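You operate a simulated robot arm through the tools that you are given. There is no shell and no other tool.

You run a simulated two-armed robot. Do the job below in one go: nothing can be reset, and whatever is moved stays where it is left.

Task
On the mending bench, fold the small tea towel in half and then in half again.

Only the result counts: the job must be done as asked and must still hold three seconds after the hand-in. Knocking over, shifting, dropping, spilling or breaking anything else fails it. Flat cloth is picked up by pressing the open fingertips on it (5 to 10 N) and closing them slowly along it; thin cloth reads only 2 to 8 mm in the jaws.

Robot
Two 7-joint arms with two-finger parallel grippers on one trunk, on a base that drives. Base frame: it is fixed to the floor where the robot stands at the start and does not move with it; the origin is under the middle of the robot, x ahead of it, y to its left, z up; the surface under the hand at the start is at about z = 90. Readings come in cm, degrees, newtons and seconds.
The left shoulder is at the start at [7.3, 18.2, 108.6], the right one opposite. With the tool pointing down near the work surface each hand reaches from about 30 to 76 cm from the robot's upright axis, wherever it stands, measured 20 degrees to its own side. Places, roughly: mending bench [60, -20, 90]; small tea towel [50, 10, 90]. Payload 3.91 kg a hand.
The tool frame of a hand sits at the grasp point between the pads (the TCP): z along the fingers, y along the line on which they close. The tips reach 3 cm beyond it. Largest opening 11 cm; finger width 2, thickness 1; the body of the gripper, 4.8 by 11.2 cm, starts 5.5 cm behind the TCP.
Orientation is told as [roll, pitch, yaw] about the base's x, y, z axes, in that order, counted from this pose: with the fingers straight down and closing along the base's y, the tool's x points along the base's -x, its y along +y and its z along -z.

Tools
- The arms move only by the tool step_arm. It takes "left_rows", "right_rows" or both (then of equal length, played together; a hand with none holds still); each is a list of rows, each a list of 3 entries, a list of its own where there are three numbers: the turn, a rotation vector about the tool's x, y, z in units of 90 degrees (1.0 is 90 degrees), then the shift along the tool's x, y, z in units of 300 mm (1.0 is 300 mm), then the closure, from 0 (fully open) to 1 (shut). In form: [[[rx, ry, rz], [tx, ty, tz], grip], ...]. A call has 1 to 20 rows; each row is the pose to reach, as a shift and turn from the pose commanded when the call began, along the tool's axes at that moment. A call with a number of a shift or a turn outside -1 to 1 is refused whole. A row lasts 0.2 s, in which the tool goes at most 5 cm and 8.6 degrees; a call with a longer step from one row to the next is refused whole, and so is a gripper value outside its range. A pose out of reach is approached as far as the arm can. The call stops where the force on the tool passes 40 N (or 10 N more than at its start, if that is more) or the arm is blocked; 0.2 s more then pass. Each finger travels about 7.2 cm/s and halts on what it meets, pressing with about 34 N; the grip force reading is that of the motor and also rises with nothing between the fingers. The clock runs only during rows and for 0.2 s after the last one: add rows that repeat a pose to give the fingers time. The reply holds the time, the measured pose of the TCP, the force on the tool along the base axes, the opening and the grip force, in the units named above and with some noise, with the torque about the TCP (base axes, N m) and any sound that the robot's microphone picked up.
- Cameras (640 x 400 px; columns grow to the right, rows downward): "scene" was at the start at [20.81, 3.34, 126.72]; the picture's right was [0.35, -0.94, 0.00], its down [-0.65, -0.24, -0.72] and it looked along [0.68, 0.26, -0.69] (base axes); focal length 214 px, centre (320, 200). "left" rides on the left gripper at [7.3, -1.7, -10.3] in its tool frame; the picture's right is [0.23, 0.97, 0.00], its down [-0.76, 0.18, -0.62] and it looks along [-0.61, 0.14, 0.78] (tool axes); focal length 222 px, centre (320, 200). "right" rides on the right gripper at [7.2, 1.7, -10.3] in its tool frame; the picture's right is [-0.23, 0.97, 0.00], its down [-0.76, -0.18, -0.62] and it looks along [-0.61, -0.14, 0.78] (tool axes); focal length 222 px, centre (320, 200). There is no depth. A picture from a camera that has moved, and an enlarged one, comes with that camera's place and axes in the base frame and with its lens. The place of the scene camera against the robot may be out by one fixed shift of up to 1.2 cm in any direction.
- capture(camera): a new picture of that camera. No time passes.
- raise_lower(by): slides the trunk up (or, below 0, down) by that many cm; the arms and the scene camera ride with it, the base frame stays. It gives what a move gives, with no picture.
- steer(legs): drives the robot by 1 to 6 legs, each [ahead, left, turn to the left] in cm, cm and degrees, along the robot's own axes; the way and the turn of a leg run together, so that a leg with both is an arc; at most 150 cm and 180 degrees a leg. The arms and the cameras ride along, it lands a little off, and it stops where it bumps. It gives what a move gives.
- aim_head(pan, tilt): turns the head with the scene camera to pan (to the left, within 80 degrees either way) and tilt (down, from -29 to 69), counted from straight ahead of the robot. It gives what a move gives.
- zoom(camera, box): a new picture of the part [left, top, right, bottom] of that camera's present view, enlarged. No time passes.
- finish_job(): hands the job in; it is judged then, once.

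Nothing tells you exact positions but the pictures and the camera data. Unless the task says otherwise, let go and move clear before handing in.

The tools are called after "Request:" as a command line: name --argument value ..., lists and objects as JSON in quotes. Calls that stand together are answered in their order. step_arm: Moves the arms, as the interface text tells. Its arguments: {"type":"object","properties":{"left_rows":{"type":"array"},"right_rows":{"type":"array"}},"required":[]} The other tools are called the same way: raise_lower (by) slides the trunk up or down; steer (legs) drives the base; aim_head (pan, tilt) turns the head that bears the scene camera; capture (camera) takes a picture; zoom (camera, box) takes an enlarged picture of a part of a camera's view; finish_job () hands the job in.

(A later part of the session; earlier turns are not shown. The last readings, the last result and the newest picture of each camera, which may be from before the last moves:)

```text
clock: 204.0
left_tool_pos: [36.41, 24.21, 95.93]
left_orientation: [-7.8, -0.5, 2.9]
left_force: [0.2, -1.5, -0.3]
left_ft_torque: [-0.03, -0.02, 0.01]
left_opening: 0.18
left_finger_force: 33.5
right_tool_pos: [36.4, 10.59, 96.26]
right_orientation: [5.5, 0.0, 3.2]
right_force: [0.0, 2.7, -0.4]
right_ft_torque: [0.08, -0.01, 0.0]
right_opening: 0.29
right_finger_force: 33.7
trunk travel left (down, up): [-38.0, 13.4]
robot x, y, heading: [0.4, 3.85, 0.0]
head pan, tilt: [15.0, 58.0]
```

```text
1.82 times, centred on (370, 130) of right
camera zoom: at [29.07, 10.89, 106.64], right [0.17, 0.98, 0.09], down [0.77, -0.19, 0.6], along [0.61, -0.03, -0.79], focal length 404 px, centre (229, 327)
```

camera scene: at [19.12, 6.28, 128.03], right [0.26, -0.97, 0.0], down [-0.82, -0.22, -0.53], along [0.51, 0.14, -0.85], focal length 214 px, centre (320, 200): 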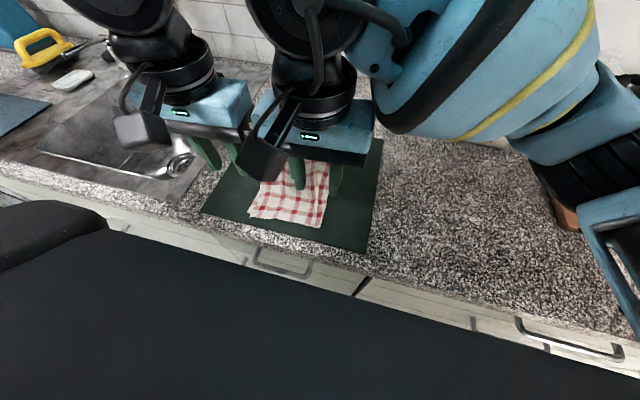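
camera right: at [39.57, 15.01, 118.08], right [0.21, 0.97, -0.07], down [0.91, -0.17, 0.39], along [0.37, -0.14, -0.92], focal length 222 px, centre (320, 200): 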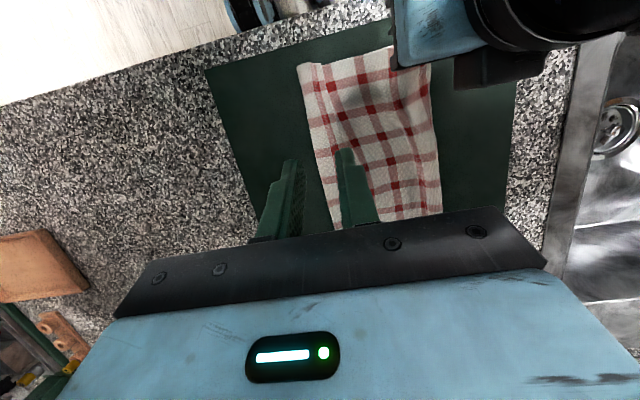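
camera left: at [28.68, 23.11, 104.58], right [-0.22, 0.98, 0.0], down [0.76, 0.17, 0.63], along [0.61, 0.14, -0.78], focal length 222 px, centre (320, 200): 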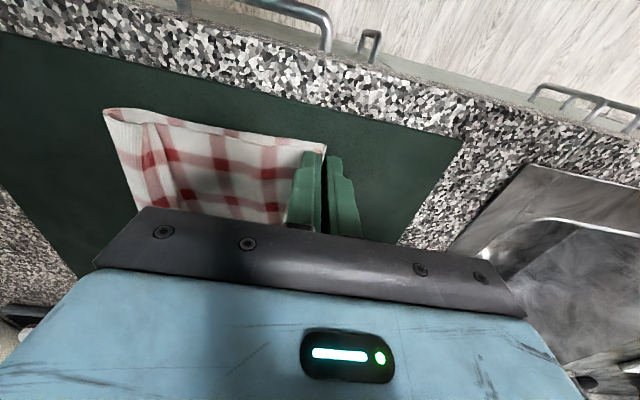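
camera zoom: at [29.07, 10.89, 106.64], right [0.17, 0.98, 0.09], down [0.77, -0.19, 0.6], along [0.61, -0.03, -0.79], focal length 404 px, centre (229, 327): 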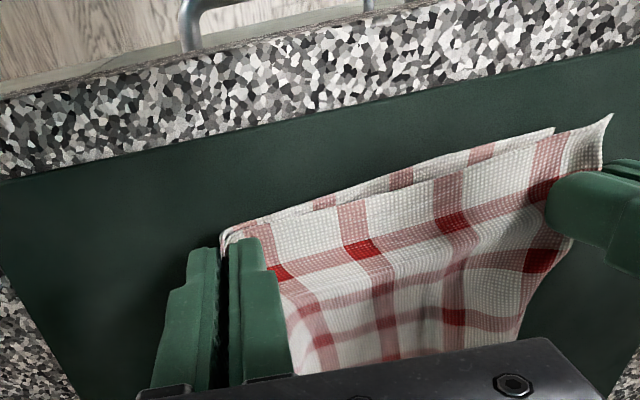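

The left still has only the top layer; the thin lower edge slips under the finger. New idea: lay the top corner about 3 cm to the right, exposing a strip of the lower layer, then pinch with one finger on each layer so both get gathered.

Request:
step_arm --left_rows '[[[0.015, 0, 0], [-0.008, -0.025, 0], 1], [[0.0, 0, 0], [-0.016, -0.05, 0.005], 1], [[-0.02, 0, 0], [-0.024, -0.075, 0.02], 1], [[-0.04, 0, 0], [-0.033, -0.1, 0.04], 1], [[-0.065, 0, 0], [-0.033, -0.1, 0.06], 1], [[-0.065, 0, 0], [-0.033, -0.1, 0.06], 0.97], [[-0.065, 0, 0], [-0.033, -0.1, 0.06], 0.94], [[-0.065, 0, 0], [-0.033, -0.1, 0.056], 0.91], [[-0.065, 0, 0], [-0.033, -0.1, 0.05], 0.88], [[-0.065, 0, 0], [-0.033, -0.1, 0.02], 0.85], [[-0.065, 0, 0], [-0.033, -0.1, -0.05], 0.8], [[-0.065, 0, 0], [-0.033, -0.1, -0.13], 0.72], [[-0.065, 0, 0], [-0.033, -0.1, -0.2], 0.68]]' --right_rows '[[[0, 0, 0], [0, -0.002, 0.02], 1], [[0, 0, 0], [0, -0.004, 0.04], 1], [[0, 0, 0], [0, -0.006, 0.06], 1], [[0, 0, 0], [0, -0.006, 0.065], 1], [[0, 0, 0], [0, -0.006, 0.065], 1], [[0, 0, 0], [0, -0.006, 0.065], 1], [[0, 0, 0], [0, -0.006, 0.065], 1], [[0, 0, 0], [0, -0.006, 0.065], 1], [[0, 0, 0], [0, -0.006, 0.065], 1], [[0, 0, 0], [0, -0.006, 0.065], 1], [[0, 0, 0], [0, -0.006, 0.065], 1], [[0, 0, 0], [0, -0.006, 0.065], 1], [[0, 0, 0], [0, -0.006, 0.065], 1]]'

Request:
zoom --camera "left" --box '[160, 20, 480, 240]'

Request:
zoom --camera "right" --box '[200, 20, 540, 240]'

```text
clock: 206.8
left_tool_pos: [37.75, 22.07, 102.36]
left_orientation: [-2.0, -0.6, 2.9]
left_force: [-0.2, 0.0, 0.0]
left_ft_torque: [-0.03, -0.01, 0.01]
left_opening: 3.51
left_finger_force: 0.0
right_tool_pos: [36.32, 10.6, 94.26]
right_orientation: [5.4, 0.0, 3.1]
right_force: [-0.3, 0.6, 0.7]
right_ft_torque: [-0.04, -0.01, 0.02]
right_opening: 0.28
right_finger_force: 33.7
trunk travel left (down, up): [-38.0, 13.4]
robot x, y, heading: [0.48, 4.0, -0.1]
head pan, tilt: [15.0, 58.0]
```

```text
1.82 times, centred on (320, 130) of left
camera zoom: at [30.4, 20.34, 112.75], right [-0.28, 0.96, -0.04], down [0.75, 0.24, 0.62], along [0.61, 0.15, -0.78], focal length 404 px, centre (320, 327)
```

zoom: 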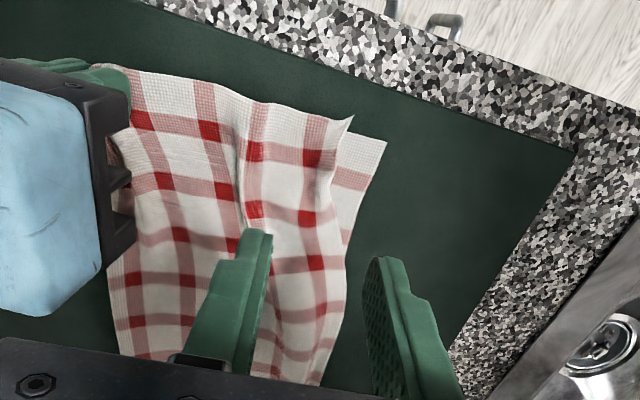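

```text
1.82 times, centred on (370, 130) of right
camera zoom: at [29.02, 10.89, 104.67], right [0.17, 0.98, 0.09], down [0.77, -0.19, 0.6], along [0.61, -0.03, -0.79], focal length 404 px, centre (229, 327)
```

zoom: 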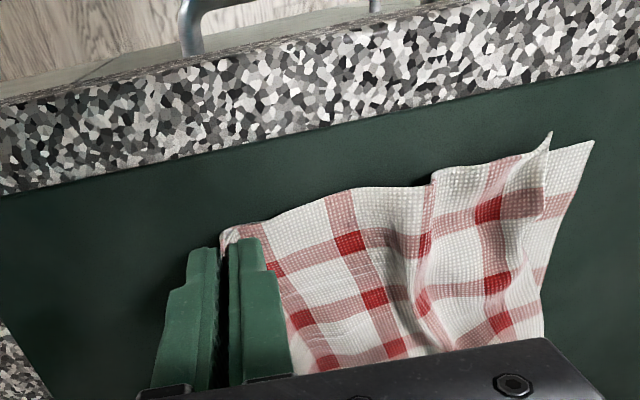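

Request:
step_arm --left_rows '[[[0.003, 0, 0], [0.01, -0.004, 0.05], 0.7], [[0.006, 0, 0], [0.02, -0.008, 0.1], 0.709], [[0.01, 0, 0], [0.03, -0.012, 0.15], 0.709], [[0.011, 0, 0], [0.04, -0.015, 0.2], 0.709], [[0.011, 0, 0], [0.047, -0.018, 0.245], 0.709], [[0.011, 0, 0], [0.047, -0.018, 0.265], 0.709]]'

Request:
zoom --camera "left" --box '[200, 60, 440, 240]'

```text
clock: 208.2
left_tool_pos: [36.13, 21.14, 94.5]
left_orientation: [-2.9, -0.4, 3.0]
left_force: [0.1, 1.0, 0.6]
left_ft_torque: [-0.01, -0.03, -0.02]
left_opening: 3.18
left_finger_force: 0.0
right_tool_pos: [36.4, 10.59, 94.3]
right_orientation: [5.4, -0.1, 3.1]
right_force: [0.2, -0.4, 0.1]
right_ft_torque: [-0.01, -0.02, 0.04]
right_opening: 0.3
right_finger_force: 33.9
trunk travel left (down, up): [-38.0, 13.4]
robot x, y, heading: [0.22, 4.13, 0.1]
head pan, tilt: [15.0, 58.0]
```

```text
2.22 times, centred on (320, 150) of left
camera zoom: at [28.86, 19.59, 104.94], right [-0.28, 0.96, -0.05], down [0.75, 0.25, 0.62], along [0.61, 0.13, -0.78], focal length 494 px, centre (320, 311)
```

zoom: 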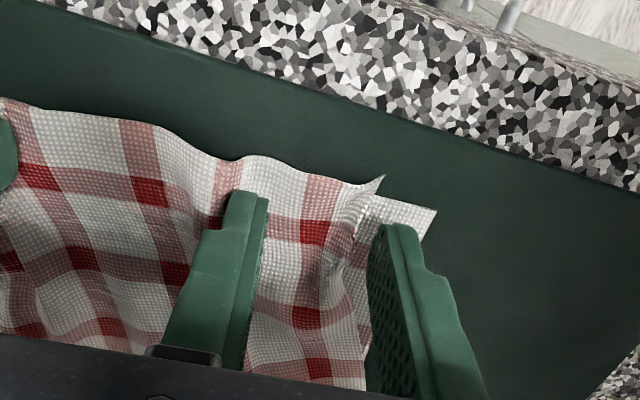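

The hands are close together, so I'll lean the right hand further outward before pressing the left down.

Request:
step_arm --right_rows '[[[-0.03, 0, 0], [0, 0, 0], 1], [[-0.06, 0, 0], [0, 0, 0], 1], [[-0.09, 0, 0], [0, 0, 0], 1], [[-0.09, 0, 0], [0, 0, 0], 1]]'

Request:
step_arm --left_rows '[[[0, 0, 0], [0, 0, 0.012], 0.709], [[0, 0, 0], [0, 0, 0.024], 0.709], [[0, 0, 0], [0, 0, 0.024], 0.709]]'

```text
clock: 209.2
left_tool_pos: [36.19, 21.14, 94.54]
left_orientation: [-2.9, -0.5, 2.8]
left_force: [0.1, -0.3, 0.7]
left_ft_torque: [-0.01, -0.01, 0.0]
left_opening: 3.22
left_finger_force: 0.1
right_tool_pos: [36.4, 10.62, 94.26]
right_orientation: [13.6, 0.0, 3.1]
right_force: [1.6, -1.4, 3.2]
right_ft_torque: [-0.03, -0.03, 0.0]
right_opening: 0.29
right_finger_force: 33.6
trunk travel left (down, up): [-38.0, 13.4]
robot x, y, heading: [0.63, 4.21, -0.2]
head pan, tilt: [15.0, 58.0]
```

```text
clock: 210.0
left_tool_pos: [36.2, 20.97, 93.68]
left_orientation: [-2.9, -0.5, 2.8]
left_force: [-0.3, 0.6, 0.3]
left_ft_torque: [0.04, 0.03, 0.0]
left_opening: 3.2
left_finger_force: 0.0
right_tool_pos: [36.28, 10.67, 94.07]
right_orientation: [13.5, -0.1, 3.1]
right_force: [0.3, -2.2, 4.4]
right_ft_torque: [-0.1, -0.05, 0.01]
right_opening: 0.31
right_finger_force: 34.1
trunk travel left (down, up): [-38.0, 13.4]
robot x, y, heading: [0.53, 3.74, 0.2]
head pan, tilt: [15.0, 58.0]
```

Request:
step_arm --left_rows '[[[0, 0, 0], [0, 0, 0.004], 0.709], [[0, 0, 0], [0, 0, 0.005], 0.709], [[0, 0, 0], [0, 0, 0.005], 0.709]]'

Request:
zoom --camera "left" --box '[200, 60, 440, 240]'

```text
clock: 210.8
left_tool_pos: [36.13, 21.12, 93.57]
left_orientation: [-2.9, -0.5, 2.9]
left_force: [1.8, 0.0, 12.7]
left_ft_torque: [0.27, -0.03, -0.05]
left_opening: 3.14
left_finger_force: 0.0
right_tool_pos: [36.28, 10.61, 94.29]
right_orientation: [13.6, -0.1, 3.1]
right_force: [0.2, -1.7, 3.9]
right_ft_torque: [-0.07, -0.02, -0.01]
right_opening: 0.31
right_finger_force: 33.7
trunk travel left (down, up): [-38.0, 13.4]
robot x, y, heading: [0.51, 4.57, 0.5]
head pan, tilt: [15.0, 58.0]
```

```text
2.22 times, centred on (320, 150) of left
camera zoom: at [28.87, 19.53, 104.06], right [-0.28, 0.96, -0.05], down [0.74, 0.25, 0.62], along [0.61, 0.13, -0.78], focal length 494 px, centre (320, 311)
```

zoom: 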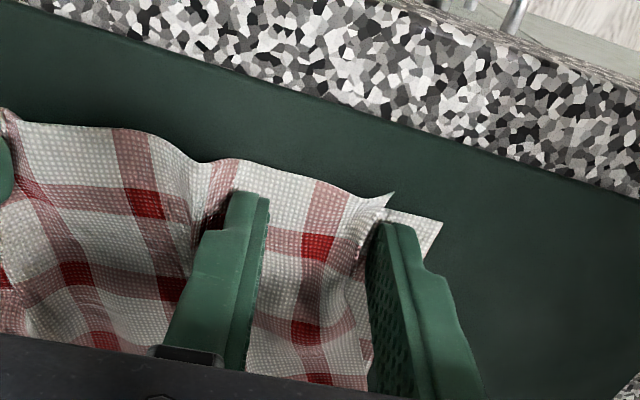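

Pressing at 13 N with the outer finger on the exposed lower strip. Closing slowly.

Request:
step_arm --left_rows '[[[0, 0, 0], [0, 0, -0.0005], 0.725], [[0, 0, 0], [0, 0, -0.001], 0.74], [[0, 0, 0], [0, 0, -0.001], 0.755], [[0, 0, 0], [0, 0, -0.001], 0.77], [[0, 0, 0], [0, 0, -0.001], 0.785], [[0, 0, 0], [0, 0, -0.001], 0.8]]'

Request:
zoom --camera "left" --box '[200, 60, 440, 240]'

```text
clock: 212.2
left_tool_pos: [36.05, 21.18, 93.52]
left_orientation: [-3.0, -0.6, 2.9]
left_force: [1.0, 2.4, 15.4]
left_ft_torque: [0.3, -0.09, -0.02]
left_opening: 2.28
left_finger_force: 0.7
right_tool_pos: [36.31, 10.68, 94.14]
right_orientation: [13.6, -0.1, 3.1]
right_force: [0.9, -2.0, 4.3]
right_ft_torque: [-0.08, -0.03, 0.0]
right_opening: 0.33
right_finger_force: 34.1
trunk travel left (down, up): [-38.0, 13.4]
robot x, y, heading: [0.18, 3.74, 0.1]
head pan, tilt: [15.0, 58.0]
```

```text
2.22 times, centred on (320, 150) of left
camera zoom: at [28.82, 19.57, 104.05], right [-0.28, 0.96, -0.05], down [0.74, 0.25, 0.62], along [0.61, 0.13, -0.78], focal length 494 px, centre (320, 311)
```

zoom: 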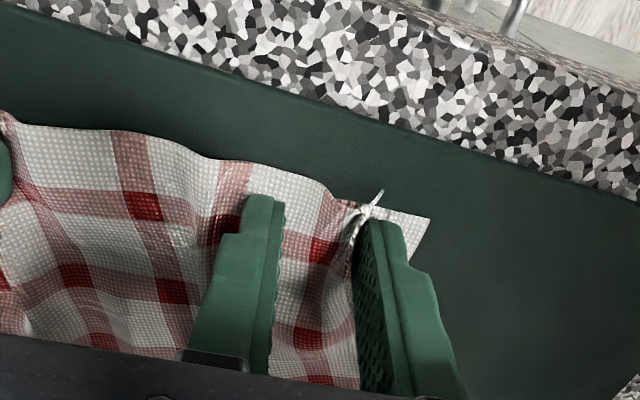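

The lower layer is now moving with the outer finger. Continuing to close.

Request:
step_arm --left_rows '[[[0, 0, 0], [0, 0, -0.0005], 0.815], [[0, 0, 0], [0, 0, -0.0005], 0.83], [[0, 0, 0], [0, 0, -0.0005], 0.845], [[0, 0, 0], [0, 0, -0.0005], 0.86], [[0, 0, 0], [0, 0, -0.0005], 0.875], [[0, 0, 0], [0, 0, -0.0005], 0.89], [[0, 0, 0], [0, 0, -0.0005], 0.905], [[0, 0, 0], [0, 0, -0.0005], 0.92], [[0, 0, 0], [0, 0, -0.0005], 0.94], [[0, 0, 0], [0, 0, -0.0005], 0.96], [[0, 0, 0], [0, 0, -0.0005], 0.98], [[0, 0, 0], [0, 0, -0.0005], 1.0], [[0, 0, 0], [0, 0, -0.0005], 1.0], [[0, 0, 0], [0, 0, -0.0005], 1.0]]'

Request:
zoom --camera "left" --box '[200, 60, 440, 240]'

```text
clock: 215.2
left_tool_pos: [36.24, 21.1, 93.59]
left_orientation: [-3.0, -0.6, 2.8]
left_force: [-1.3, -2.5, 13.2]
left_ft_torque: [-0.12, 0.0, 0.01]
left_opening: 0.27
left_finger_force: 34.5
right_tool_pos: [36.38, 10.56, 94.26]
right_orientation: [13.6, -0.1, 3.1]
right_force: [0.3, -0.4, 2.6]
right_ft_torque: [-0.06, -0.01, -0.04]
right_opening: 0.3
right_finger_force: 34.1
trunk travel left (down, up): [-38.0, 13.4]
robot x, y, heading: [0.08, 3.97, 0.3]
head pan, tilt: [15.0, 58.0]
```

```text
2.22 times, centred on (320, 150) of left
camera zoom: at [28.87, 19.56, 104.1], right [-0.28, 0.96, -0.05], down [0.74, 0.25, 0.62], along [0.61, 0.13, -0.78], focal length 494 px, centre (320, 311)
```

zoom: 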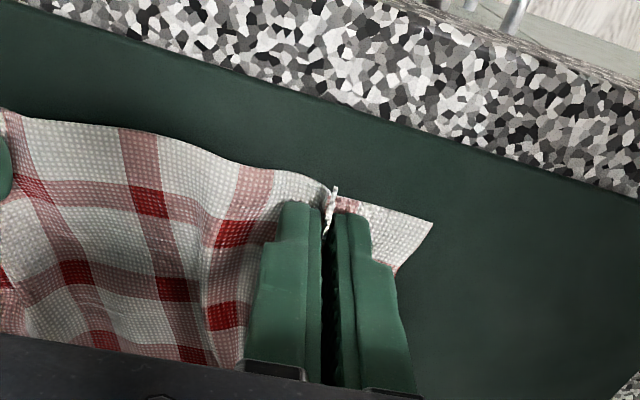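

Request:
step_arm --left_rows '[[[0, 0, 0], [0, 0, -0.02], 1], [[0, 0, 0], [0, 0.002, -0.04], 1], [[0, 0, 0], [0, 0.004, -0.06], 1], [[0, 0, 0], [0, 0.006, -0.085], 1]]' --right_rows '[[[0, 0, 0], [0, 0.005, -0.018], 1], [[0, 0, 0], [0, 0.01, -0.036], 1], [[0, 0, 0], [0, 0.015, -0.054], 1], [[0, 0, 0], [0, 0.02, -0.075], 1]]'

Request:
zoom --camera "left" --box '[100, 20, 440, 240]'

Request:
zoom --camera "right" --box '[200, 20, 540, 240]'

```text
clock: 216.2
left_tool_pos: [36.22, 21.45, 96.11]
left_orientation: [-2.9, -0.5, 3.0]
left_force: [0.0, 0.4, 0.0]
left_ft_torque: [0.0, 0.0, 0.0]
left_opening: 0.24
left_finger_force: 33.5
right_tool_pos: [36.42, 10.7, 96.4]
right_orientation: [13.5, -0.1, 3.1]
right_force: [0.4, 0.3, 0.7]
right_ft_torque: [-0.02, 0.0, 0.0]
right_opening: 0.31
right_finger_force: 33.6
trunk travel left (down, up): [-38.0, 13.4]
robot x, y, heading: [-0.12, 4.12, 0.1]
head pan, tilt: [15.0, 58.0]
```

```text
1.82 times, centred on (270, 130) of left
camera zoom: at [28.87, 19.95, 106.55], right [-0.28, 0.96, -0.05], down [0.74, 0.25, 0.62], along [0.61, 0.13, -0.78], focal length 404 px, centre (411, 327)
```

zoom: 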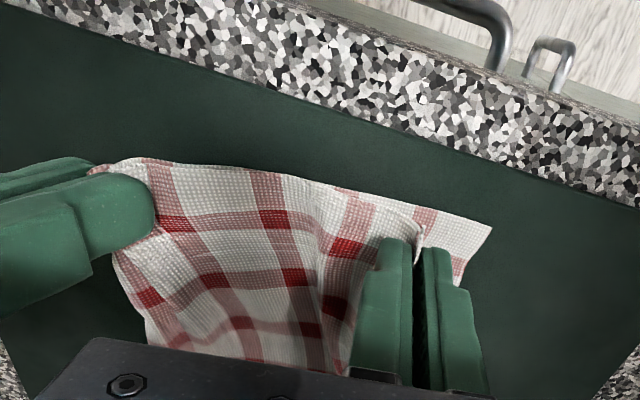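

```text
1.82 times, centred on (370, 130) of right
camera zoom: at [29.19, 9.57, 106.93], right [0.18, 0.96, 0.23], down [0.78, -0.28, 0.56], along [0.6, 0.08, -0.79], focal length 404 px, centre (229, 327)
```

zoom: 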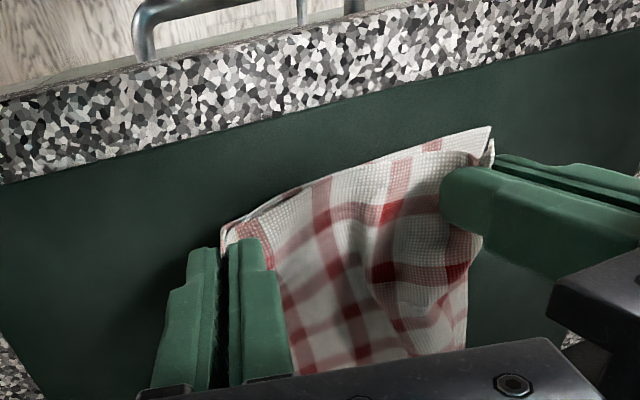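

The lower corner still stays on the mat, so gripping both layers here from above isn't possible. I'll fold in two passes instead: first carry the top's near-left corner and the crease corner over to the far edge, then bring over the lower (outer) layer's loose corner separately. First I'll put the top corner back in line and regrip it near its tip.

Request:
step_arm --left_rows '[[[0, 0, 0], [0, 0.03, 0], 1], [[0, 0, 0], [0, 0.06, 0], 1], [[0, 0, 0], [0.005, 0.09, 0], 1], [[0, 0, 0], [0.005, 0.1, 0.03], 1], [[0, 0, 0], [0.005, 0.1, 0.06], 1], [[0, 0, 0], [0.005, 0.1, 0.063], 0.97], [[0, 0, 0], [0.005, 0.1, 0.063], 0.94], [[0, 0, 0], [0.005, 0.1, 0.06], 0.91], [[0, 0, 0], [0.005, 0.1, 0.055], 0.88], [[0, 0, 0], [0.005, 0.1, 0.03], 0.85], [[0, 0, 0], [0.005, 0.1, -0.04], 0.82], [[0, 0, 0], [0.005, 0.1, -0.1], 0.8]]' --right_rows '[[[0.01, 0, 0], [0, -0.002, 0.015], 1], [[0.02, 0, 0], [0, -0.004, 0.03], 1], [[0.04, 0, 0], [0, -0.006, 0.045], 1], [[0.06, 0, 0], [0, -0.008, 0.055], 1], [[0.08, 0, 0], [0, -0.01, 0.062], 1], [[0.09, 0, 0], [0, -0.012, 0.065], 1], [[0.09, 0, 0], [0, -0.012, 0.065], 1], [[0.09, 0, 0], [0, -0.012, 0.065], 1], [[0.09, 0, 0], [0, -0.012, 0.065], 1], [[0.09, 0, 0], [0, -0.012, 0.065], 1], [[0.09, 0, 0], [0, -0.012, 0.065], 1], [[0.09, 0, 0], [0, -0.012, 0.065], 1]]'

Request:
zoom --camera "left" --box '[160, 20, 480, 240]'

Request:
zoom --camera "right" --box '[200, 20, 540, 240]'

```text
clock: 218.8
left_tool_pos: [35.76, 24.75, 98.89]
left_orientation: [-2.9, -0.5, 2.9]
left_force: [-0.5, -0.7, -0.1]
left_ft_torque: [0.0, -0.01, -0.01]
left_opening: 2.19
left_finger_force: 0.0
right_tool_pos: [36.35, 10.7, 94.58]
right_orientation: [5.4, 0.1, 3.1]
right_force: [0.4, 0.2, 0.4]
right_ft_torque: [0.01, -0.02, 0.04]
right_opening: 0.34
right_finger_force: 34.1
trunk travel left (down, up): [-38.0, 13.4]
robot x, y, heading: [0.23, 4.16, 0.1]
head pan, tilt: [15.0, 58.0]
```

```text
1.82 times, centred on (320, 130) of left
camera zoom: at [28.49, 23.09, 109.36], right [-0.28, 0.96, -0.05], down [0.75, 0.25, 0.62], along [0.61, 0.13, -0.78], focal length 404 px, centre (320, 327)
```

zoom: 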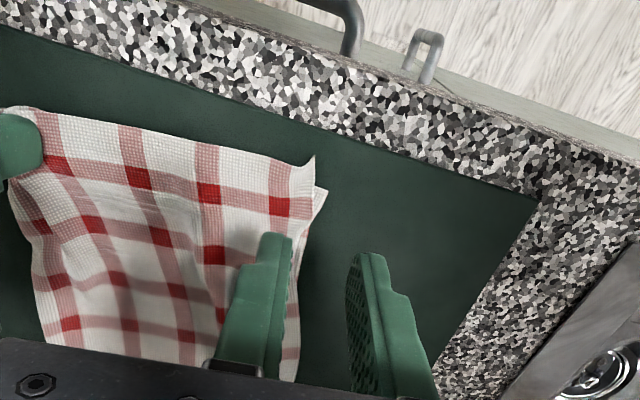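

```text
1.82 times, centred on (370, 130) of right
camera zoom: at [28.98, 11.05, 104.97], right [0.17, 0.98, 0.09], down [0.77, -0.19, 0.6], along [0.61, -0.03, -0.79], focal length 404 px, centre (229, 327)
```

zoom: 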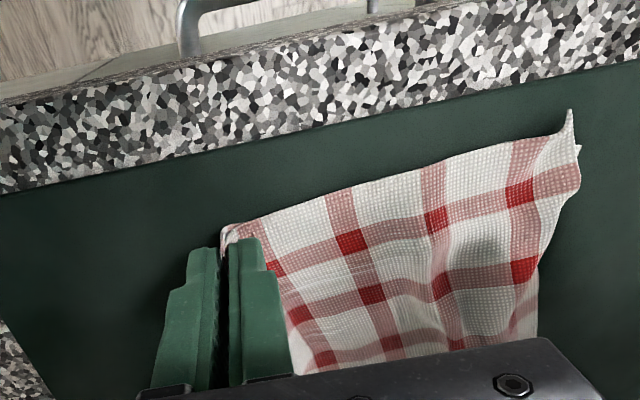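

Request:
step_arm --left_rows '[[[0, 0, 0], [-0.01, -0.025, 0.05], 0.8], [[0, 0, 0], [-0.01, -0.05, 0.1], 0.8], [[0, 0, 0], [-0.01, -0.052, 0.14], 0.8], [[0, 0, 0], [-0.01, -0.052, 0.158], 0.8], [[0, 0, 0], [-0.01, -0.052, 0.158], 0.8]]'

Request:
step_arm --left_rows '[[[0, 0, 0], [0, 0, 0.008], 0.8], [[0, 0, 0], [0, 0, 0.012], 0.8], [[0, 0, 0], [0, 0, 0.012], 0.8]]'

Request:
step_arm --left_rows '[[[0, 0, 0], [0, 0, 0.004], 0.8], [[0, 0, 0], [0, 0, 0.004], 0.8], [[0, 0, 0], [0, 0, 0.004], 0.8]]'

```text
clock: 220.0
left_tool_pos: [36.17, 22.78, 94.34]
left_orientation: [-2.9, -0.5, 3.0]
left_force: [-0.2, 0.3, -0.1]
left_ft_torque: [-0.03, 0.02, 0.01]
left_opening: 2.2
left_finger_force: 0.1
right_tool_pos: [36.3, 10.76, 94.53]
right_orientation: [5.4, 0.1, 3.1]
right_force: [-0.6, 0.3, -1.2]
right_ft_torque: [0.02, -0.01, 0.04]
right_opening: 0.3
right_finger_force: 34.1
trunk travel left (down, up): [-38.0, 13.4]
robot x, y, heading: [0.31, 3.91, 0.2]
head pan, tilt: [15.0, 58.0]
```

```text
clock: 220.8
left_tool_pos: [36.15, 22.97, 93.97]
left_orientation: [-2.8, -0.5, 3.0]
left_force: [0.6, 0.1, 0.5]
left_ft_torque: [-0.03, 0.02, -0.03]
left_opening: 2.19
left_finger_force: 0.0
right_tool_pos: [36.44, 10.87, 94.45]
right_orientation: [5.4, 0.0, 3.1]
right_force: [-0.3, -0.5, -0.1]
right_ft_torque: [0.03, -0.03, -0.01]
right_opening: 0.3
right_finger_force: 33.8
trunk travel left (down, up): [-38.0, 13.4]
robot x, y, heading: [0.01, 4.11, 0.2]
head pan, tilt: [15.0, 58.0]
```

```text
clock: 221.6
left_tool_pos: [36.09, 22.94, 93.76]
left_orientation: [-2.8, -0.5, 2.9]
left_force: [-0.1, 0.1, 0.2]
left_ft_torque: [-0.03, 0.0, -0.01]
left_opening: 2.2
left_finger_force: 0.0
right_tool_pos: [36.36, 10.74, 94.6]
right_orientation: [5.4, 0.0, 3.0]
right_force: [-0.1, -0.2, 0.2]
right_ft_torque: [0.03, 0.01, 0.02]
right_opening: 0.32
right_finger_force: 34.3
trunk travel left (down, up): [-38.0, 13.4]
robot x, y, heading: [0.56, 3.97, 0.3]
head pan, tilt: [15.0, 58.0]
```

Request:
step_arm --left_rows '[[[0, 0, 0], [0, 0, 0.004], 0.8], [[0, 0, 0], [0, 0, 0.006], 0.8], [[0, 0, 0], [0, 0, 0.006], 0.8]]'

```text
clock: 222.4
left_tool_pos: [36.19, 22.81, 93.72]
left_orientation: [-2.9, -0.5, 2.9]
left_force: [2.1, 1.7, 6.9]
left_ft_torque: [0.13, -0.03, -0.03]
left_opening: 2.27
left_finger_force: 0.7
right_tool_pos: [36.33, 10.82, 94.53]
right_orientation: [5.4, -0.1, 3.1]
right_force: [-1.3, 0.7, -1.3]
right_ft_torque: [0.04, 0.05, 0.01]
right_opening: 0.33
right_finger_force: 34.3
trunk travel left (down, up): [-38.0, 13.4]
robot x, y, heading: [-0.01, 3.35, 0.1]
head pan, tilt: [15.0, 58.0]
```

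Request:
step_arm --left_rows '[[[0, 0, 0], [0, 0, 0], 0.82], [[0, 0, 0], [0, 0, 0], 0.84], [[0, 0, 0], [0, 0, 0], 0.86], [[0, 0, 0], [0, 0, 0], 0.88], [[0, 0, 0], [0, 0, 0], 0.9], [[0, 0, 0], [0, 0, 0], 0.92], [[0, 0, 0], [0, 0, 0], 0.94], [[0, 0, 0], [0, 0, 0], 0.96], [[0, 0, 0], [0, 0, 0], 0.98], [[0, 0, 0], [0, 0, 0], 1.0], [[0, 0, 0], [0, 0, 0], 1.0], [[0, 0, 0], [0, 0, 0], 1.0]]'

Request:
step_arm --left_rows '[[[0, 0, 0], [0, 0, -0.02], 1], [[0, 0, 0], [0, 0, -0.04], 1], [[0, 0, 0], [0, 0.0, -0.06], 1]]' --right_rows '[[[0, 0, 0], [0, 0.002, -0.015], 1], [[0, 0, 0], [0, 0.004, -0.03], 1], [[0, 0, 0], [0, 0.006, -0.04], 1]]'

Request:
zoom --camera "left" --box '[100, 20, 440, 240]'

Request:
zoom --camera "right" --box '[200, 20, 540, 240]'

```text
clock: 225.0
left_tool_pos: [36.19, 22.74, 93.71]
left_orientation: [-2.9, -0.5, 2.9]
left_force: [0.5, -2.0, 7.2]
left_ft_torque: [-0.04, 0.0, 0.0]
left_opening: 0.11
left_finger_force: 33.7
right_tool_pos: [36.33, 10.78, 94.54]
right_orientation: [5.4, 0.0, 3.0]
right_force: [0.5, 0.9, 0.0]
right_ft_torque: [-0.02, 0.03, -0.02]
right_opening: 0.3
right_finger_force: 34.2
trunk travel left (down, up): [-38.0, 13.4]
robot x, y, heading: [0.93, 4.4, 0.2]
head pan, tilt: [15.0, 58.0]
```

```text
clock: 225.8
left_tool_pos: [36.15, 22.75, 95.44]
left_orientation: [-2.9, -0.4, 3.0]
left_force: [0.0, 0.8, 0.1]
left_ft_torque: [-0.01, -0.01, -0.02]
left_opening: 0.1
left_finger_force: 34.1
right_tool_pos: [36.28, 10.87, 95.75]
right_orientation: [5.4, 0.0, 3.1]
right_force: [0.0, 0.2, -0.2]
right_ft_torque: [0.01, -0.05, 0.01]
right_opening: 0.28
right_finger_force: 33.6
trunk travel left (down, up): [-38.0, 13.4]
robot x, y, heading: [0.39, 3.88, 0.0]
head pan, tilt: [15.0, 58.0]
```

```text
1.82 times, centred on (270, 130) of left
camera zoom: at [28.88, 21.24, 105.89], right [-0.28, 0.96, -0.05], down [0.74, 0.25, 0.62], along [0.61, 0.13, -0.78], focal length 404 px, centre (411, 327)
```

zoom: 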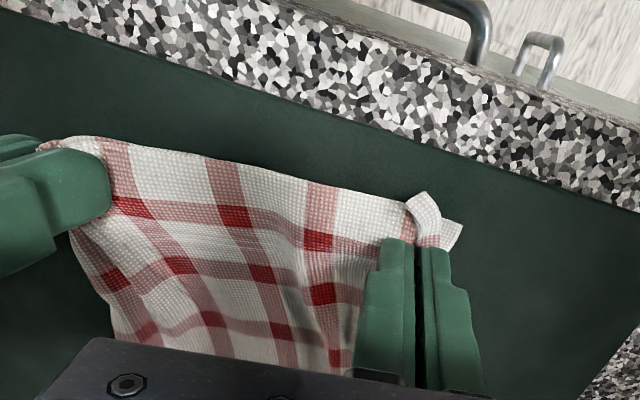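

```text
1.82 times, centred on (370, 130) of right
camera zoom: at [28.92, 11.11, 106.1], right [0.17, 0.98, 0.09], down [0.77, -0.19, 0.6], along [0.61, -0.03, -0.79], focal length 404 px, centre (229, 327)
```

zoom: 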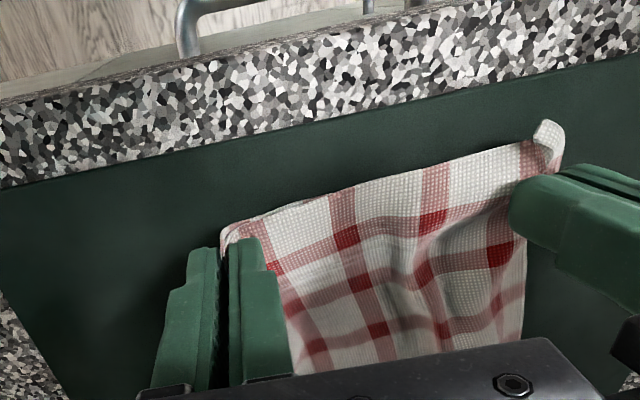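

The left now holds just the top corner and the right the crease corner. I'll carry both forward in a low arc toward the far edge, tilting the fingers forward as they go.

Request:
step_arm --left_rows '[[[0, 0, 0], [-0.033, 0.0015, -0.025], 1], [[0, 0, 0], [-0.067, 0.003, -0.0504], 1], [[0, 0, 0], [-0.1, 0.005, -0.0756], 1], [[0, 0, 0], [-0.134, 0.0067, -0.1008], 1], [[0, -0.015, 0], [-0.167, 0.0086, -0.121], 1], [[0, -0.03, 0], [-0.201, 0.0105, -0.1412], 1], [[0, -0.045, 0], [-0.234, 0.0126, -0.158], 1], [[0, -0.06, 0], [-0.268, 0.0147, -0.175], 1], [[0, -0.075, 0], [-0.301, 0.017, -0.188], 1], [[0, -0.09, 0], [-0.335, 0.0192, -0.202], 1], [[0, -0.1, 0], [-0.368, 0.022, -0.207], 1], [[0, -0.11, 0], [-0.402, 0.0245, -0.2125], 1]]' --right_rows '[[[0, 0, 0], [-0.033, 0.003, -0.025], 1], [[0, 0, 0], [-0.0668, 0.0061, -0.0493], 1], [[0, 0, 0], [-0.1, 0.009, -0.074], 1], [[0, 0, 0], [-0.1337, 0.0121, -0.0986], 1], [[0, -0.015, 0], [-0.167, 0.0147, -0.118], 1], [[0, -0.03, 0], [-0.2005, 0.0173, -0.138], 1], [[0, -0.045, 0], [-0.234, 0.0195, -0.154], 1], [[0, -0.06, 0], [-0.2673, 0.0218, -0.1707], 1], [[0, -0.075, 0], [-0.3, 0.0238, -0.184], 1], [[0, -0.09, 0], [-0.334, 0.0257, -0.1967], 1], [[0, -0.1, 0], [-0.367, 0.027, -0.202], 1], [[0, -0.11, 0], [-0.401, 0.028, -0.2063], 1]]'

Request:
capture --camera "left"

Request:
capture --camera "right"

Request:
zoom --camera "scene" --box '[190, 90, 410, 260]'

```text
clock: 228.4
left_tool_pos: [48.15, 24.54, 101.8]
left_orientation: [-3.0, -10.4, 3.4]
left_force: [1.3, -5.2, -0.1]
left_ft_torque: [-0.19, -0.06, -0.01]
left_opening: 0.09
left_finger_force: 34.3
right_tool_pos: [48.39, 11.83, 101.92]
right_orientation: [5.5, -9.9, 2.2]
right_force: [-1.2, 4.9, 0.1]
right_ft_torque: [0.17, 0.03, 0.11]
right_opening: 0.28
right_finger_force: 34.5
trunk travel left (down, up): [-38.0, 13.4]
robot x, y, heading: [0.55, 3.84, 0.1]
head pan, tilt: [15.0, 58.0]
```

```text
taken
camera left: at [39.15, 22.77, 110.94], right [-0.27, 0.96, -0.09], down [0.63, 0.25, 0.74], along [0.73, 0.14, -0.67], focal length 222 px, centre (320, 200)
```

left: 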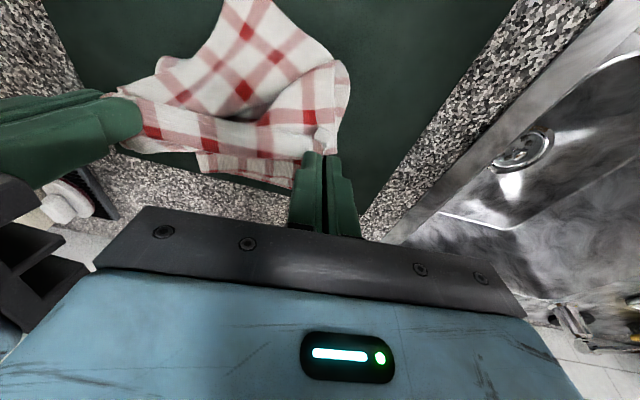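

```text
taken
camera right: at [39.27, 12.01, 110.96], right [0.17, 0.98, 0.13], down [0.65, -0.21, 0.73], along [0.74, -0.04, -0.68], focal length 222 px, centre (320, 200)
```

right: 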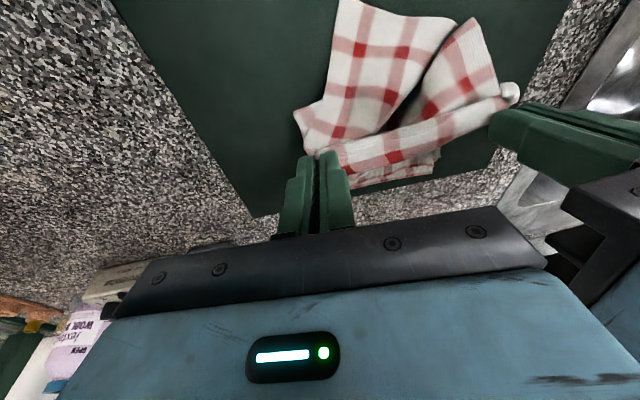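

```text
2.35 times, centred on (300, 175) of scene
camera zoom: at [19.17, 6.23, 128.02], right [0.26, -0.97, 0.0], down [-0.82, -0.22, -0.53], along [0.51, 0.14, -0.85], focal length 505 px, centre (367, 259)
```

zoom: 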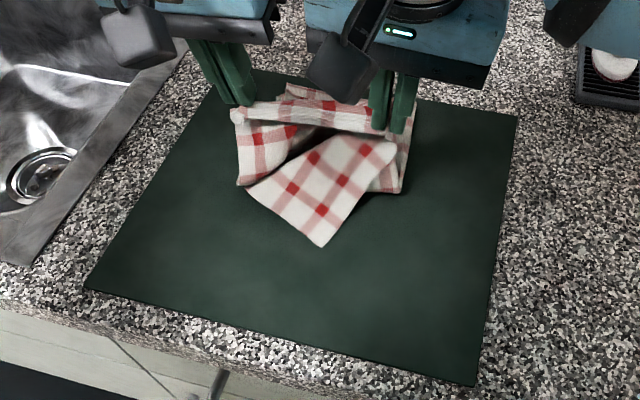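

As expected the outer layer's loose near-left corner trails behind as a flap, now lying on the mat near (42, 17). I'll lay the held corners onto the far edge first.

Request:
step_arm --left_rows '[[[0, -0.012, 0], [-0.0454, 0.0017, 0.008], 1], [[0, -0.025, 0], [-0.0878, 0.0042, 0.0326], 1], [[0, -0.04, 0], [-0.1272, 0.0076, 0.0734], 1], [[0, -0.06, 0], [-0.1648, 0.0115, 0.1241], 1], [[0, -0.08, 0], [-0.1867, 0.015, 0.1753], 1], [[0, -0.095, 0], [-0.2026, 0.0182, 0.2256], 1], [[0, -0.11, 0], [-0.2147, 0.0206, 0.2615], 1], [[0, -0.11, 0], [-0.2304, 0.022, 0.2778], 1], [[0, -0.11, 0], [-0.2607, 0.0232, 0.2832], 1]]' --right_rows '[[[0, -0.012, 0], [-0.0527, 0.001, 0.0093], 1], [[0, -0.025, 0], [-0.1028, 0.0005, 0.035], 1], [[0, -0.04, 0], [-0.15, -0.0016, 0.0771], 1], [[0, -0.06, 0], [-0.1952, -0.0046, 0.129], 1], [[0, -0.08, 0], [-0.2223, -0.0083, 0.181], 1], [[0, -0.095, 0], [-0.2426, -0.0123, 0.2317], 1], [[0, -0.11, 0], [-0.258, -0.0149, 0.2681], 1], [[0, -0.11, 0], [-0.2767, -0.0157, 0.285], 1], [[0, -0.11, 0], [-0.312, -0.015, 0.2912], 1]]'

Request:
capture --camera "left"

Request:
capture --camera "right"

Request:
zoom --camera "scene" --box '[190, 90, 410, 260]'

```text
clock: 230.4
left_tool_pos: [57.46, 25.46, 94.87]
left_orientation: [-3.3, -20.3, 4.0]
left_force: [2.3, -10.2, 0.8]
left_ft_torque: [-0.29, -0.06, -0.05]
left_opening: 0.11
left_finger_force: 33.7
right_tool_pos: [59.01, 12.52, 94.85]
right_orientation: [5.8, -19.7, 1.1]
right_force: [-1.6, 9.8, 0.1]
right_ft_torque: [0.26, 0.1, 0.2]
right_opening: 0.31
right_finger_force: 34.2
trunk travel left (down, up): [-38.0, 13.4]
robot x, y, heading: [0.21, 4.15, 0.1]
head pan, tilt: [15.0, 58.0]
```

```text
taken
camera left: at [47.17, 23.59, 102.23], right [-0.26, 0.96, -0.13], down [0.49, 0.25, 0.84], along [0.83, 0.16, -0.53], focal length 222 px, centre (320, 200)
```

left: 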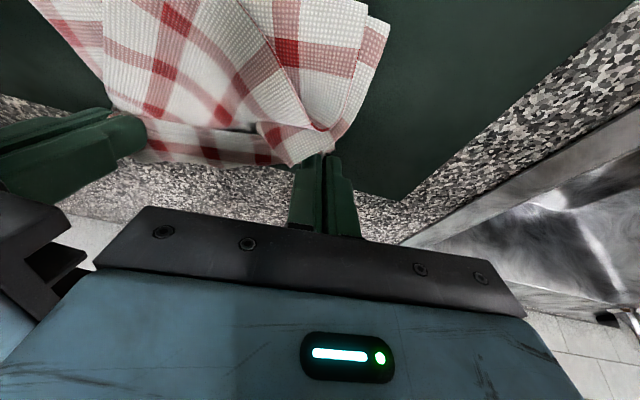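

```text
taken
camera right: at [48.65, 12.93, 102.28], right [0.16, 0.97, 0.17], down [0.52, -0.23, 0.82], along [0.84, -0.04, -0.54], focal length 222 px, centre (320, 200)
```

right: 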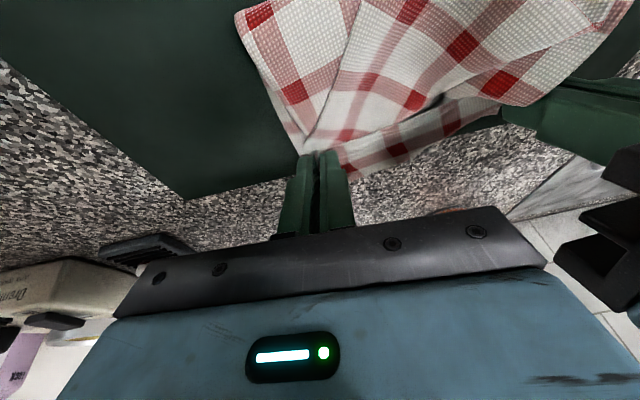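

```text
2.35 times, centred on (300, 175) of scene
camera zoom: at [19.17, 6.26, 128.02], right [0.26, -0.97, 0.0], down [-0.82, -0.22, -0.53], along [0.51, 0.14, -0.85], focal length 505 px, centre (367, 259)
```

zoom: 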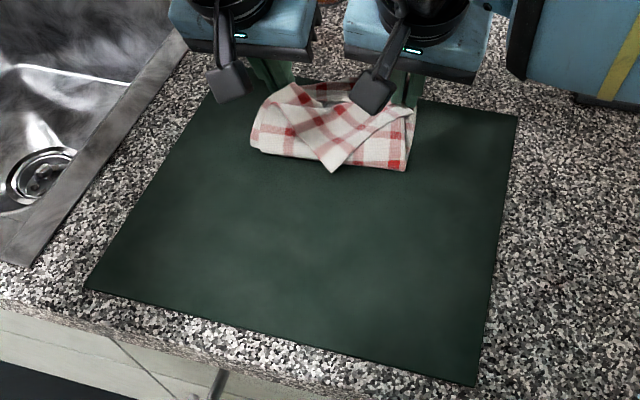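

The folded part is in place with the outer layer's corner flap lying on top, pointing toward the robot. I'll lower both slightly, release the left hand and back it off while the right keeps holding the crease corner.

Request:
step_arm --left_rows '[[[0, 0, 0], [0.003, -0.01, 0.01], 1], [[0, 0, 0], [0.006, -0.015, 0.018], 1], [[0, 0, 0], [0.006, -0.015, 0.018], 0.97], [[0, 0, 0], [0.006, -0.015, 0.018], 0.94], [[0, 0, 0], [0.005, -0.015, 0.014], 0.91], [[0, 0, 0], [0.003, -0.015, 0.008], 0.88], [[0, 0, 0], [-0.005, -0.015, -0.02], 0.86], [[0, 0, 0], [-0.025, -0.015, -0.08], 0.86], [[0, 0, 0], [-0.05, 0.02, -0.16], 0.86], [[0, 0, 0], [-0.06, 0.1, -0.24], 0.86], [[0, 0, 0], [-0.02, 0.2, -0.3], 0.86], [[0, 0, 0], [0.06, 0.28, -0.34], 0.86], [[0, 0, 0], [0.16, 0.32, -0.36], 0.86]]' --right_rows '[[[0, 0, 0], [0.004, 0, 0.01], 1], [[0, 0, 0], [0.006, 0, 0.016], 1], [[0, 0, 0], [0.006, 0, 0.016], 1], [[0, 0, 0], [0.006, 0, 0.016], 1], [[0, 0, 0], [0.006, 0, 0.016], 1], [[0, 0, 0], [0.006, 0, 0.016], 1], [[0, 0, 0], [0.006, 0, 0.016], 1], [[0, 0, 0], [0.006, 0, 0.016], 1], [[0, 0, 0], [0.006, 0, 0.016], 1], [[0, 0, 0], [0.006, 0, 0.016], 1], [[0, 0, 0], [0.006, 0, 0.016], 1], [[0, 0, 0], [0.006, 0, 0.016], 1], [[0, 0, 0], [0.006, 0, 0.016], 1]]'

Request:
capture --camera "left"

Request:
zoom --camera "right" --box '[200, 0, 640, 240]'

Request:
zoom --camera "scene" --box '[250, 100, 410, 220]'

```text
clock: 233.2
left_tool_pos: [48.37, 35.2, 103.02]
left_orientation: [-3.1, -20.3, 3.9]
left_force: [-0.5, -0.4, 0.5]
left_ft_torque: [0.0, -0.03, 0.01]
left_opening: 1.53
left_finger_force: 0.2
right_tool_pos: [58.94, 12.62, 94.56]
right_orientation: [5.7, -19.8, 1.1]
right_force: [0.0, -1.2, 0.7]
right_ft_torque: [0.0, -0.03, 0.04]
right_opening: 0.29
right_finger_force: 34.6
trunk travel left (down, up): [-38.0, 13.4]
robot x, y, heading: [0.18, 4.04, -0.0]
head pan, tilt: [15.0, 58.0]
```

```text
taken
camera left: at [38.07, 33.28, 110.37], right [-0.26, 0.96, -0.13], down [0.49, 0.25, 0.84], along [0.83, 0.16, -0.53], focal length 222 px, centre (320, 200)
```

left: 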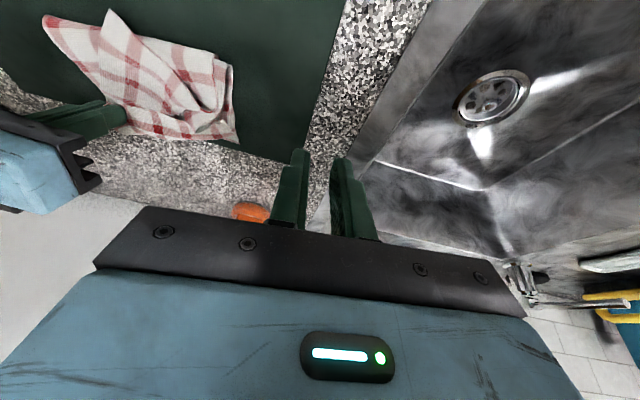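

```text
1.45 times, centred on (420, 120) of right
camera zoom: at [48.55, 13.0, 101.86], right [0.16, 0.97, 0.17], down [0.52, -0.23, 0.82], along [0.84, -0.05, -0.54], focal length 323 px, centre (174, 316)
```

zoom: 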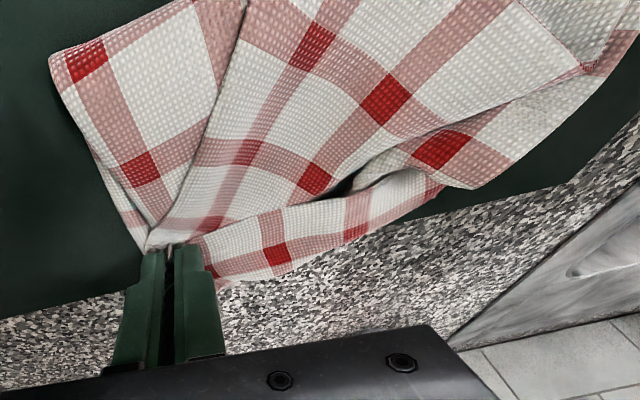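

```text
3.33 times, centred on (330, 160) of scene
camera zoom: at [19.06, 6.27, 128.03], right [0.26, -0.97, 0.0], down [-0.82, -0.22, -0.53], along [0.51, 0.14, -0.85], focal length 715 px, centre (287, 333)
```

zoom: 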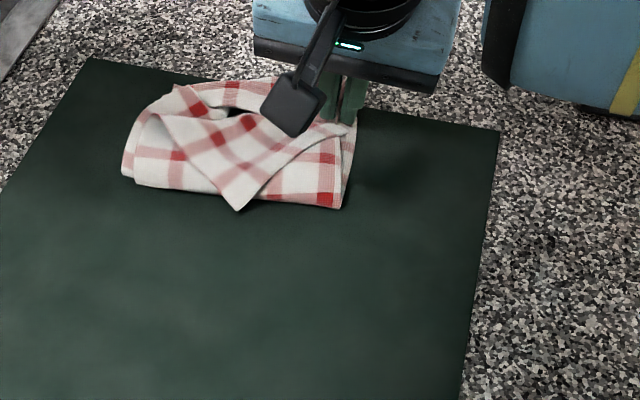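

The loose flap's corner is at about (49, 17). I'll release the right hand and move it away, shift the base right, then use the left hand to bring that corner over to the far-left corner.

Request:
step_arm --right_rows '[[[0, 0, 0], [0.001, 0, 0.003], 1], [[0, 0, 0], [0.001, 0, 0.003], 0.97], [[0, 0, 0], [0.001, 0, 0.003], 0.94], [[0, 0, 0], [0, 0, 0.001], 0.91], [[0, 0, 0], [0, 0, -0.002], 0.88], [[0, 0, 0], [-0.005, 0, -0.015], 0.86], [[0, 0, 0], [-0.025, -0.005, -0.07], 0.86], [[0, 0, 0], [-0.055, -0.03, -0.15], 0.86], [[0, 0, 0], [-0.09, -0.1, -0.24], 0.86], [[0, 0, 0], [-0.12, -0.22, -0.32], 0.86], [[0, 0, 0], [-0.1, -0.36, -0.34], 0.86], [[0, 0, 0], [-0.06, -0.5, -0.34], 0.86]]'

Request:
steer --legs '[[0, -6.0, 0]]'

Request:
zoom --camera "scene" --box '[220, 90, 400, 230]'

Request:
capture --camera "left"

```text
clock: 235.8
left_tool_pos: [48.53, 35.05, 103.02]
left_orientation: [-3.1, -20.4, 4.1]
left_force: [0.4, 0.0, 0.1]
left_ft_torque: [0.03, -0.02, 0.01]
left_opening: 1.53
left_finger_force: 0.0
right_tool_pos: [58.36, -3.54, 103.1]
right_orientation: [5.8, -19.8, 1.1]
right_force: [-0.4, 0.3, -0.4]
right_ft_torque: [0.0, 0.02, 0.01]
right_opening: 1.55
right_finger_force: 0.1
trunk travel left (down, up): [-38.0, 13.4]
robot x, y, heading: [0.24, 3.89, 0.2]
head pan, tilt: [15.0, 58.0]
```

```text
clock: 237.0
left_tool_pos: [48.52, 28.89, 102.92]
left_orientation: [-3.0, -20.1, 4.1]
left_force: [0.2, -0.2, 0.2]
left_ft_torque: [0.03, -0.01, -0.03]
left_opening: 1.54
left_finger_force: 0.2
right_tool_pos: [58.42, -9.63, 103.05]
right_orientation: [5.8, -19.7, 1.1]
right_force: [0.0, -0.2, 0.2]
right_ft_torque: [0.02, 0.0, 0.01]
right_opening: 1.53
right_finger_force: 0.0
trunk travel left (down, up): [-38.0, 13.4]
robot x, y, heading: [0.48, -2.04, -0.3]
head pan, tilt: [15.0, 58.0]
```

```text
2.86 times, centred on (310, 160) of scene
camera zoom: at [19.16, 0.08, 128.02], right [0.26, -0.97, 0.0], down [-0.82, -0.22, -0.53], along [0.51, 0.14, -0.85], focal length 613 px, centre (349, 314)
```

zoom: 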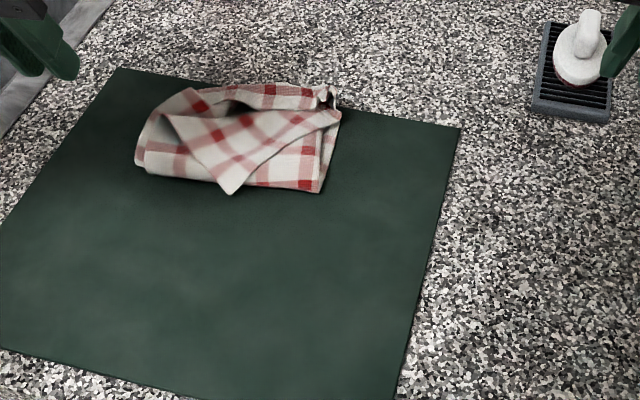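

```text
taken
camera left: at [38.22, 27.07, 110.35], right [-0.26, 0.96, -0.13], down [0.49, 0.25, 0.84], along [0.83, 0.16, -0.53], focal length 222 px, centre (320, 200)
```

left: 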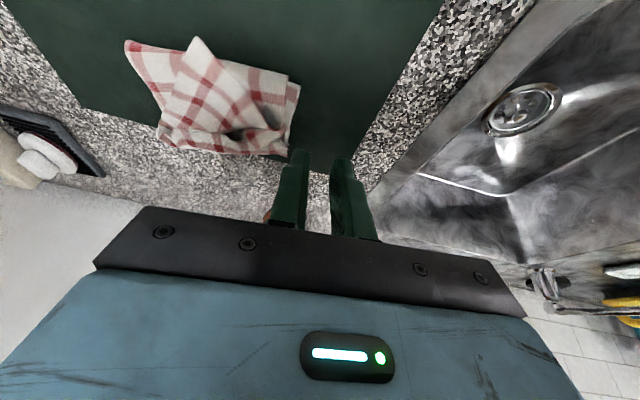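

Request:
step_arm --left_rows '[[[0, 0, 0], [0, -0.09, 0.02], 0.82], [[0, 0, 0], [0, -0.18, 0.04], 0.8], [[0, 0, 0], [0, -0.27, 0.07], 0.8], [[0, 0, 0], [0, -0.34, 0.1], 0.8], [[0, 0, 0], [0.001, -0.379, 0.13], 0.8], [[0, 0, 0], [0.001, -0.379, 0.159], 0.8]]'

Request:
zoom --camera "left" --box '[180, 0, 460, 240]'

Request:
zoom --camera "scene" --box '[220, 90, 400, 230]'

```text
clock: 238.4
left_tool_pos: [50.7, 17.61, 98.96]
left_orientation: [-3.1, -20.3, 3.9]
left_force: [-0.5, -0.7, -0.2]
left_ft_torque: [0.0, 0.01, -0.01]
left_opening: 2.21
left_finger_force: 0.1
right_tool_pos: [58.3, -9.69, 103.04]
right_orientation: [5.8, -19.7, 1.2]
right_force: [-0.4, 0.3, -0.7]
right_ft_torque: [0.01, -0.01, 0.01]
right_opening: 1.53
right_finger_force: 0.0
trunk travel left (down, up): [-38.0, 13.4]
robot x, y, heading: [0.91, -2.0, 0.1]
head pan, tilt: [15.0, 58.0]
```

```text
1.67 times, centred on (320, 120) of left
camera zoom: at [40.44, 15.66, 106.3], right [-0.26, 0.96, -0.13], down [0.49, 0.25, 0.84], along [0.83, 0.16, -0.53], focal length 370 px, centre (320, 333)
```

zoom: 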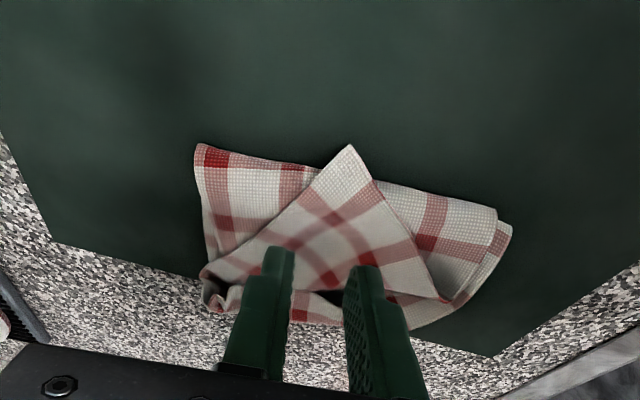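

```text
2.86 times, centred on (310, 160) of scene
camera zoom: at [19.17, 0.11, 128.02], right [0.26, -0.97, 0.0], down [-0.82, -0.22, -0.53], along [0.51, 0.14, -0.85], focal length 613 px, centre (349, 314)
```

zoom: 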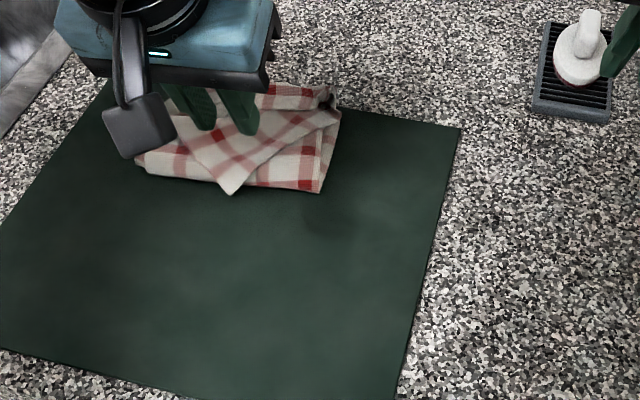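

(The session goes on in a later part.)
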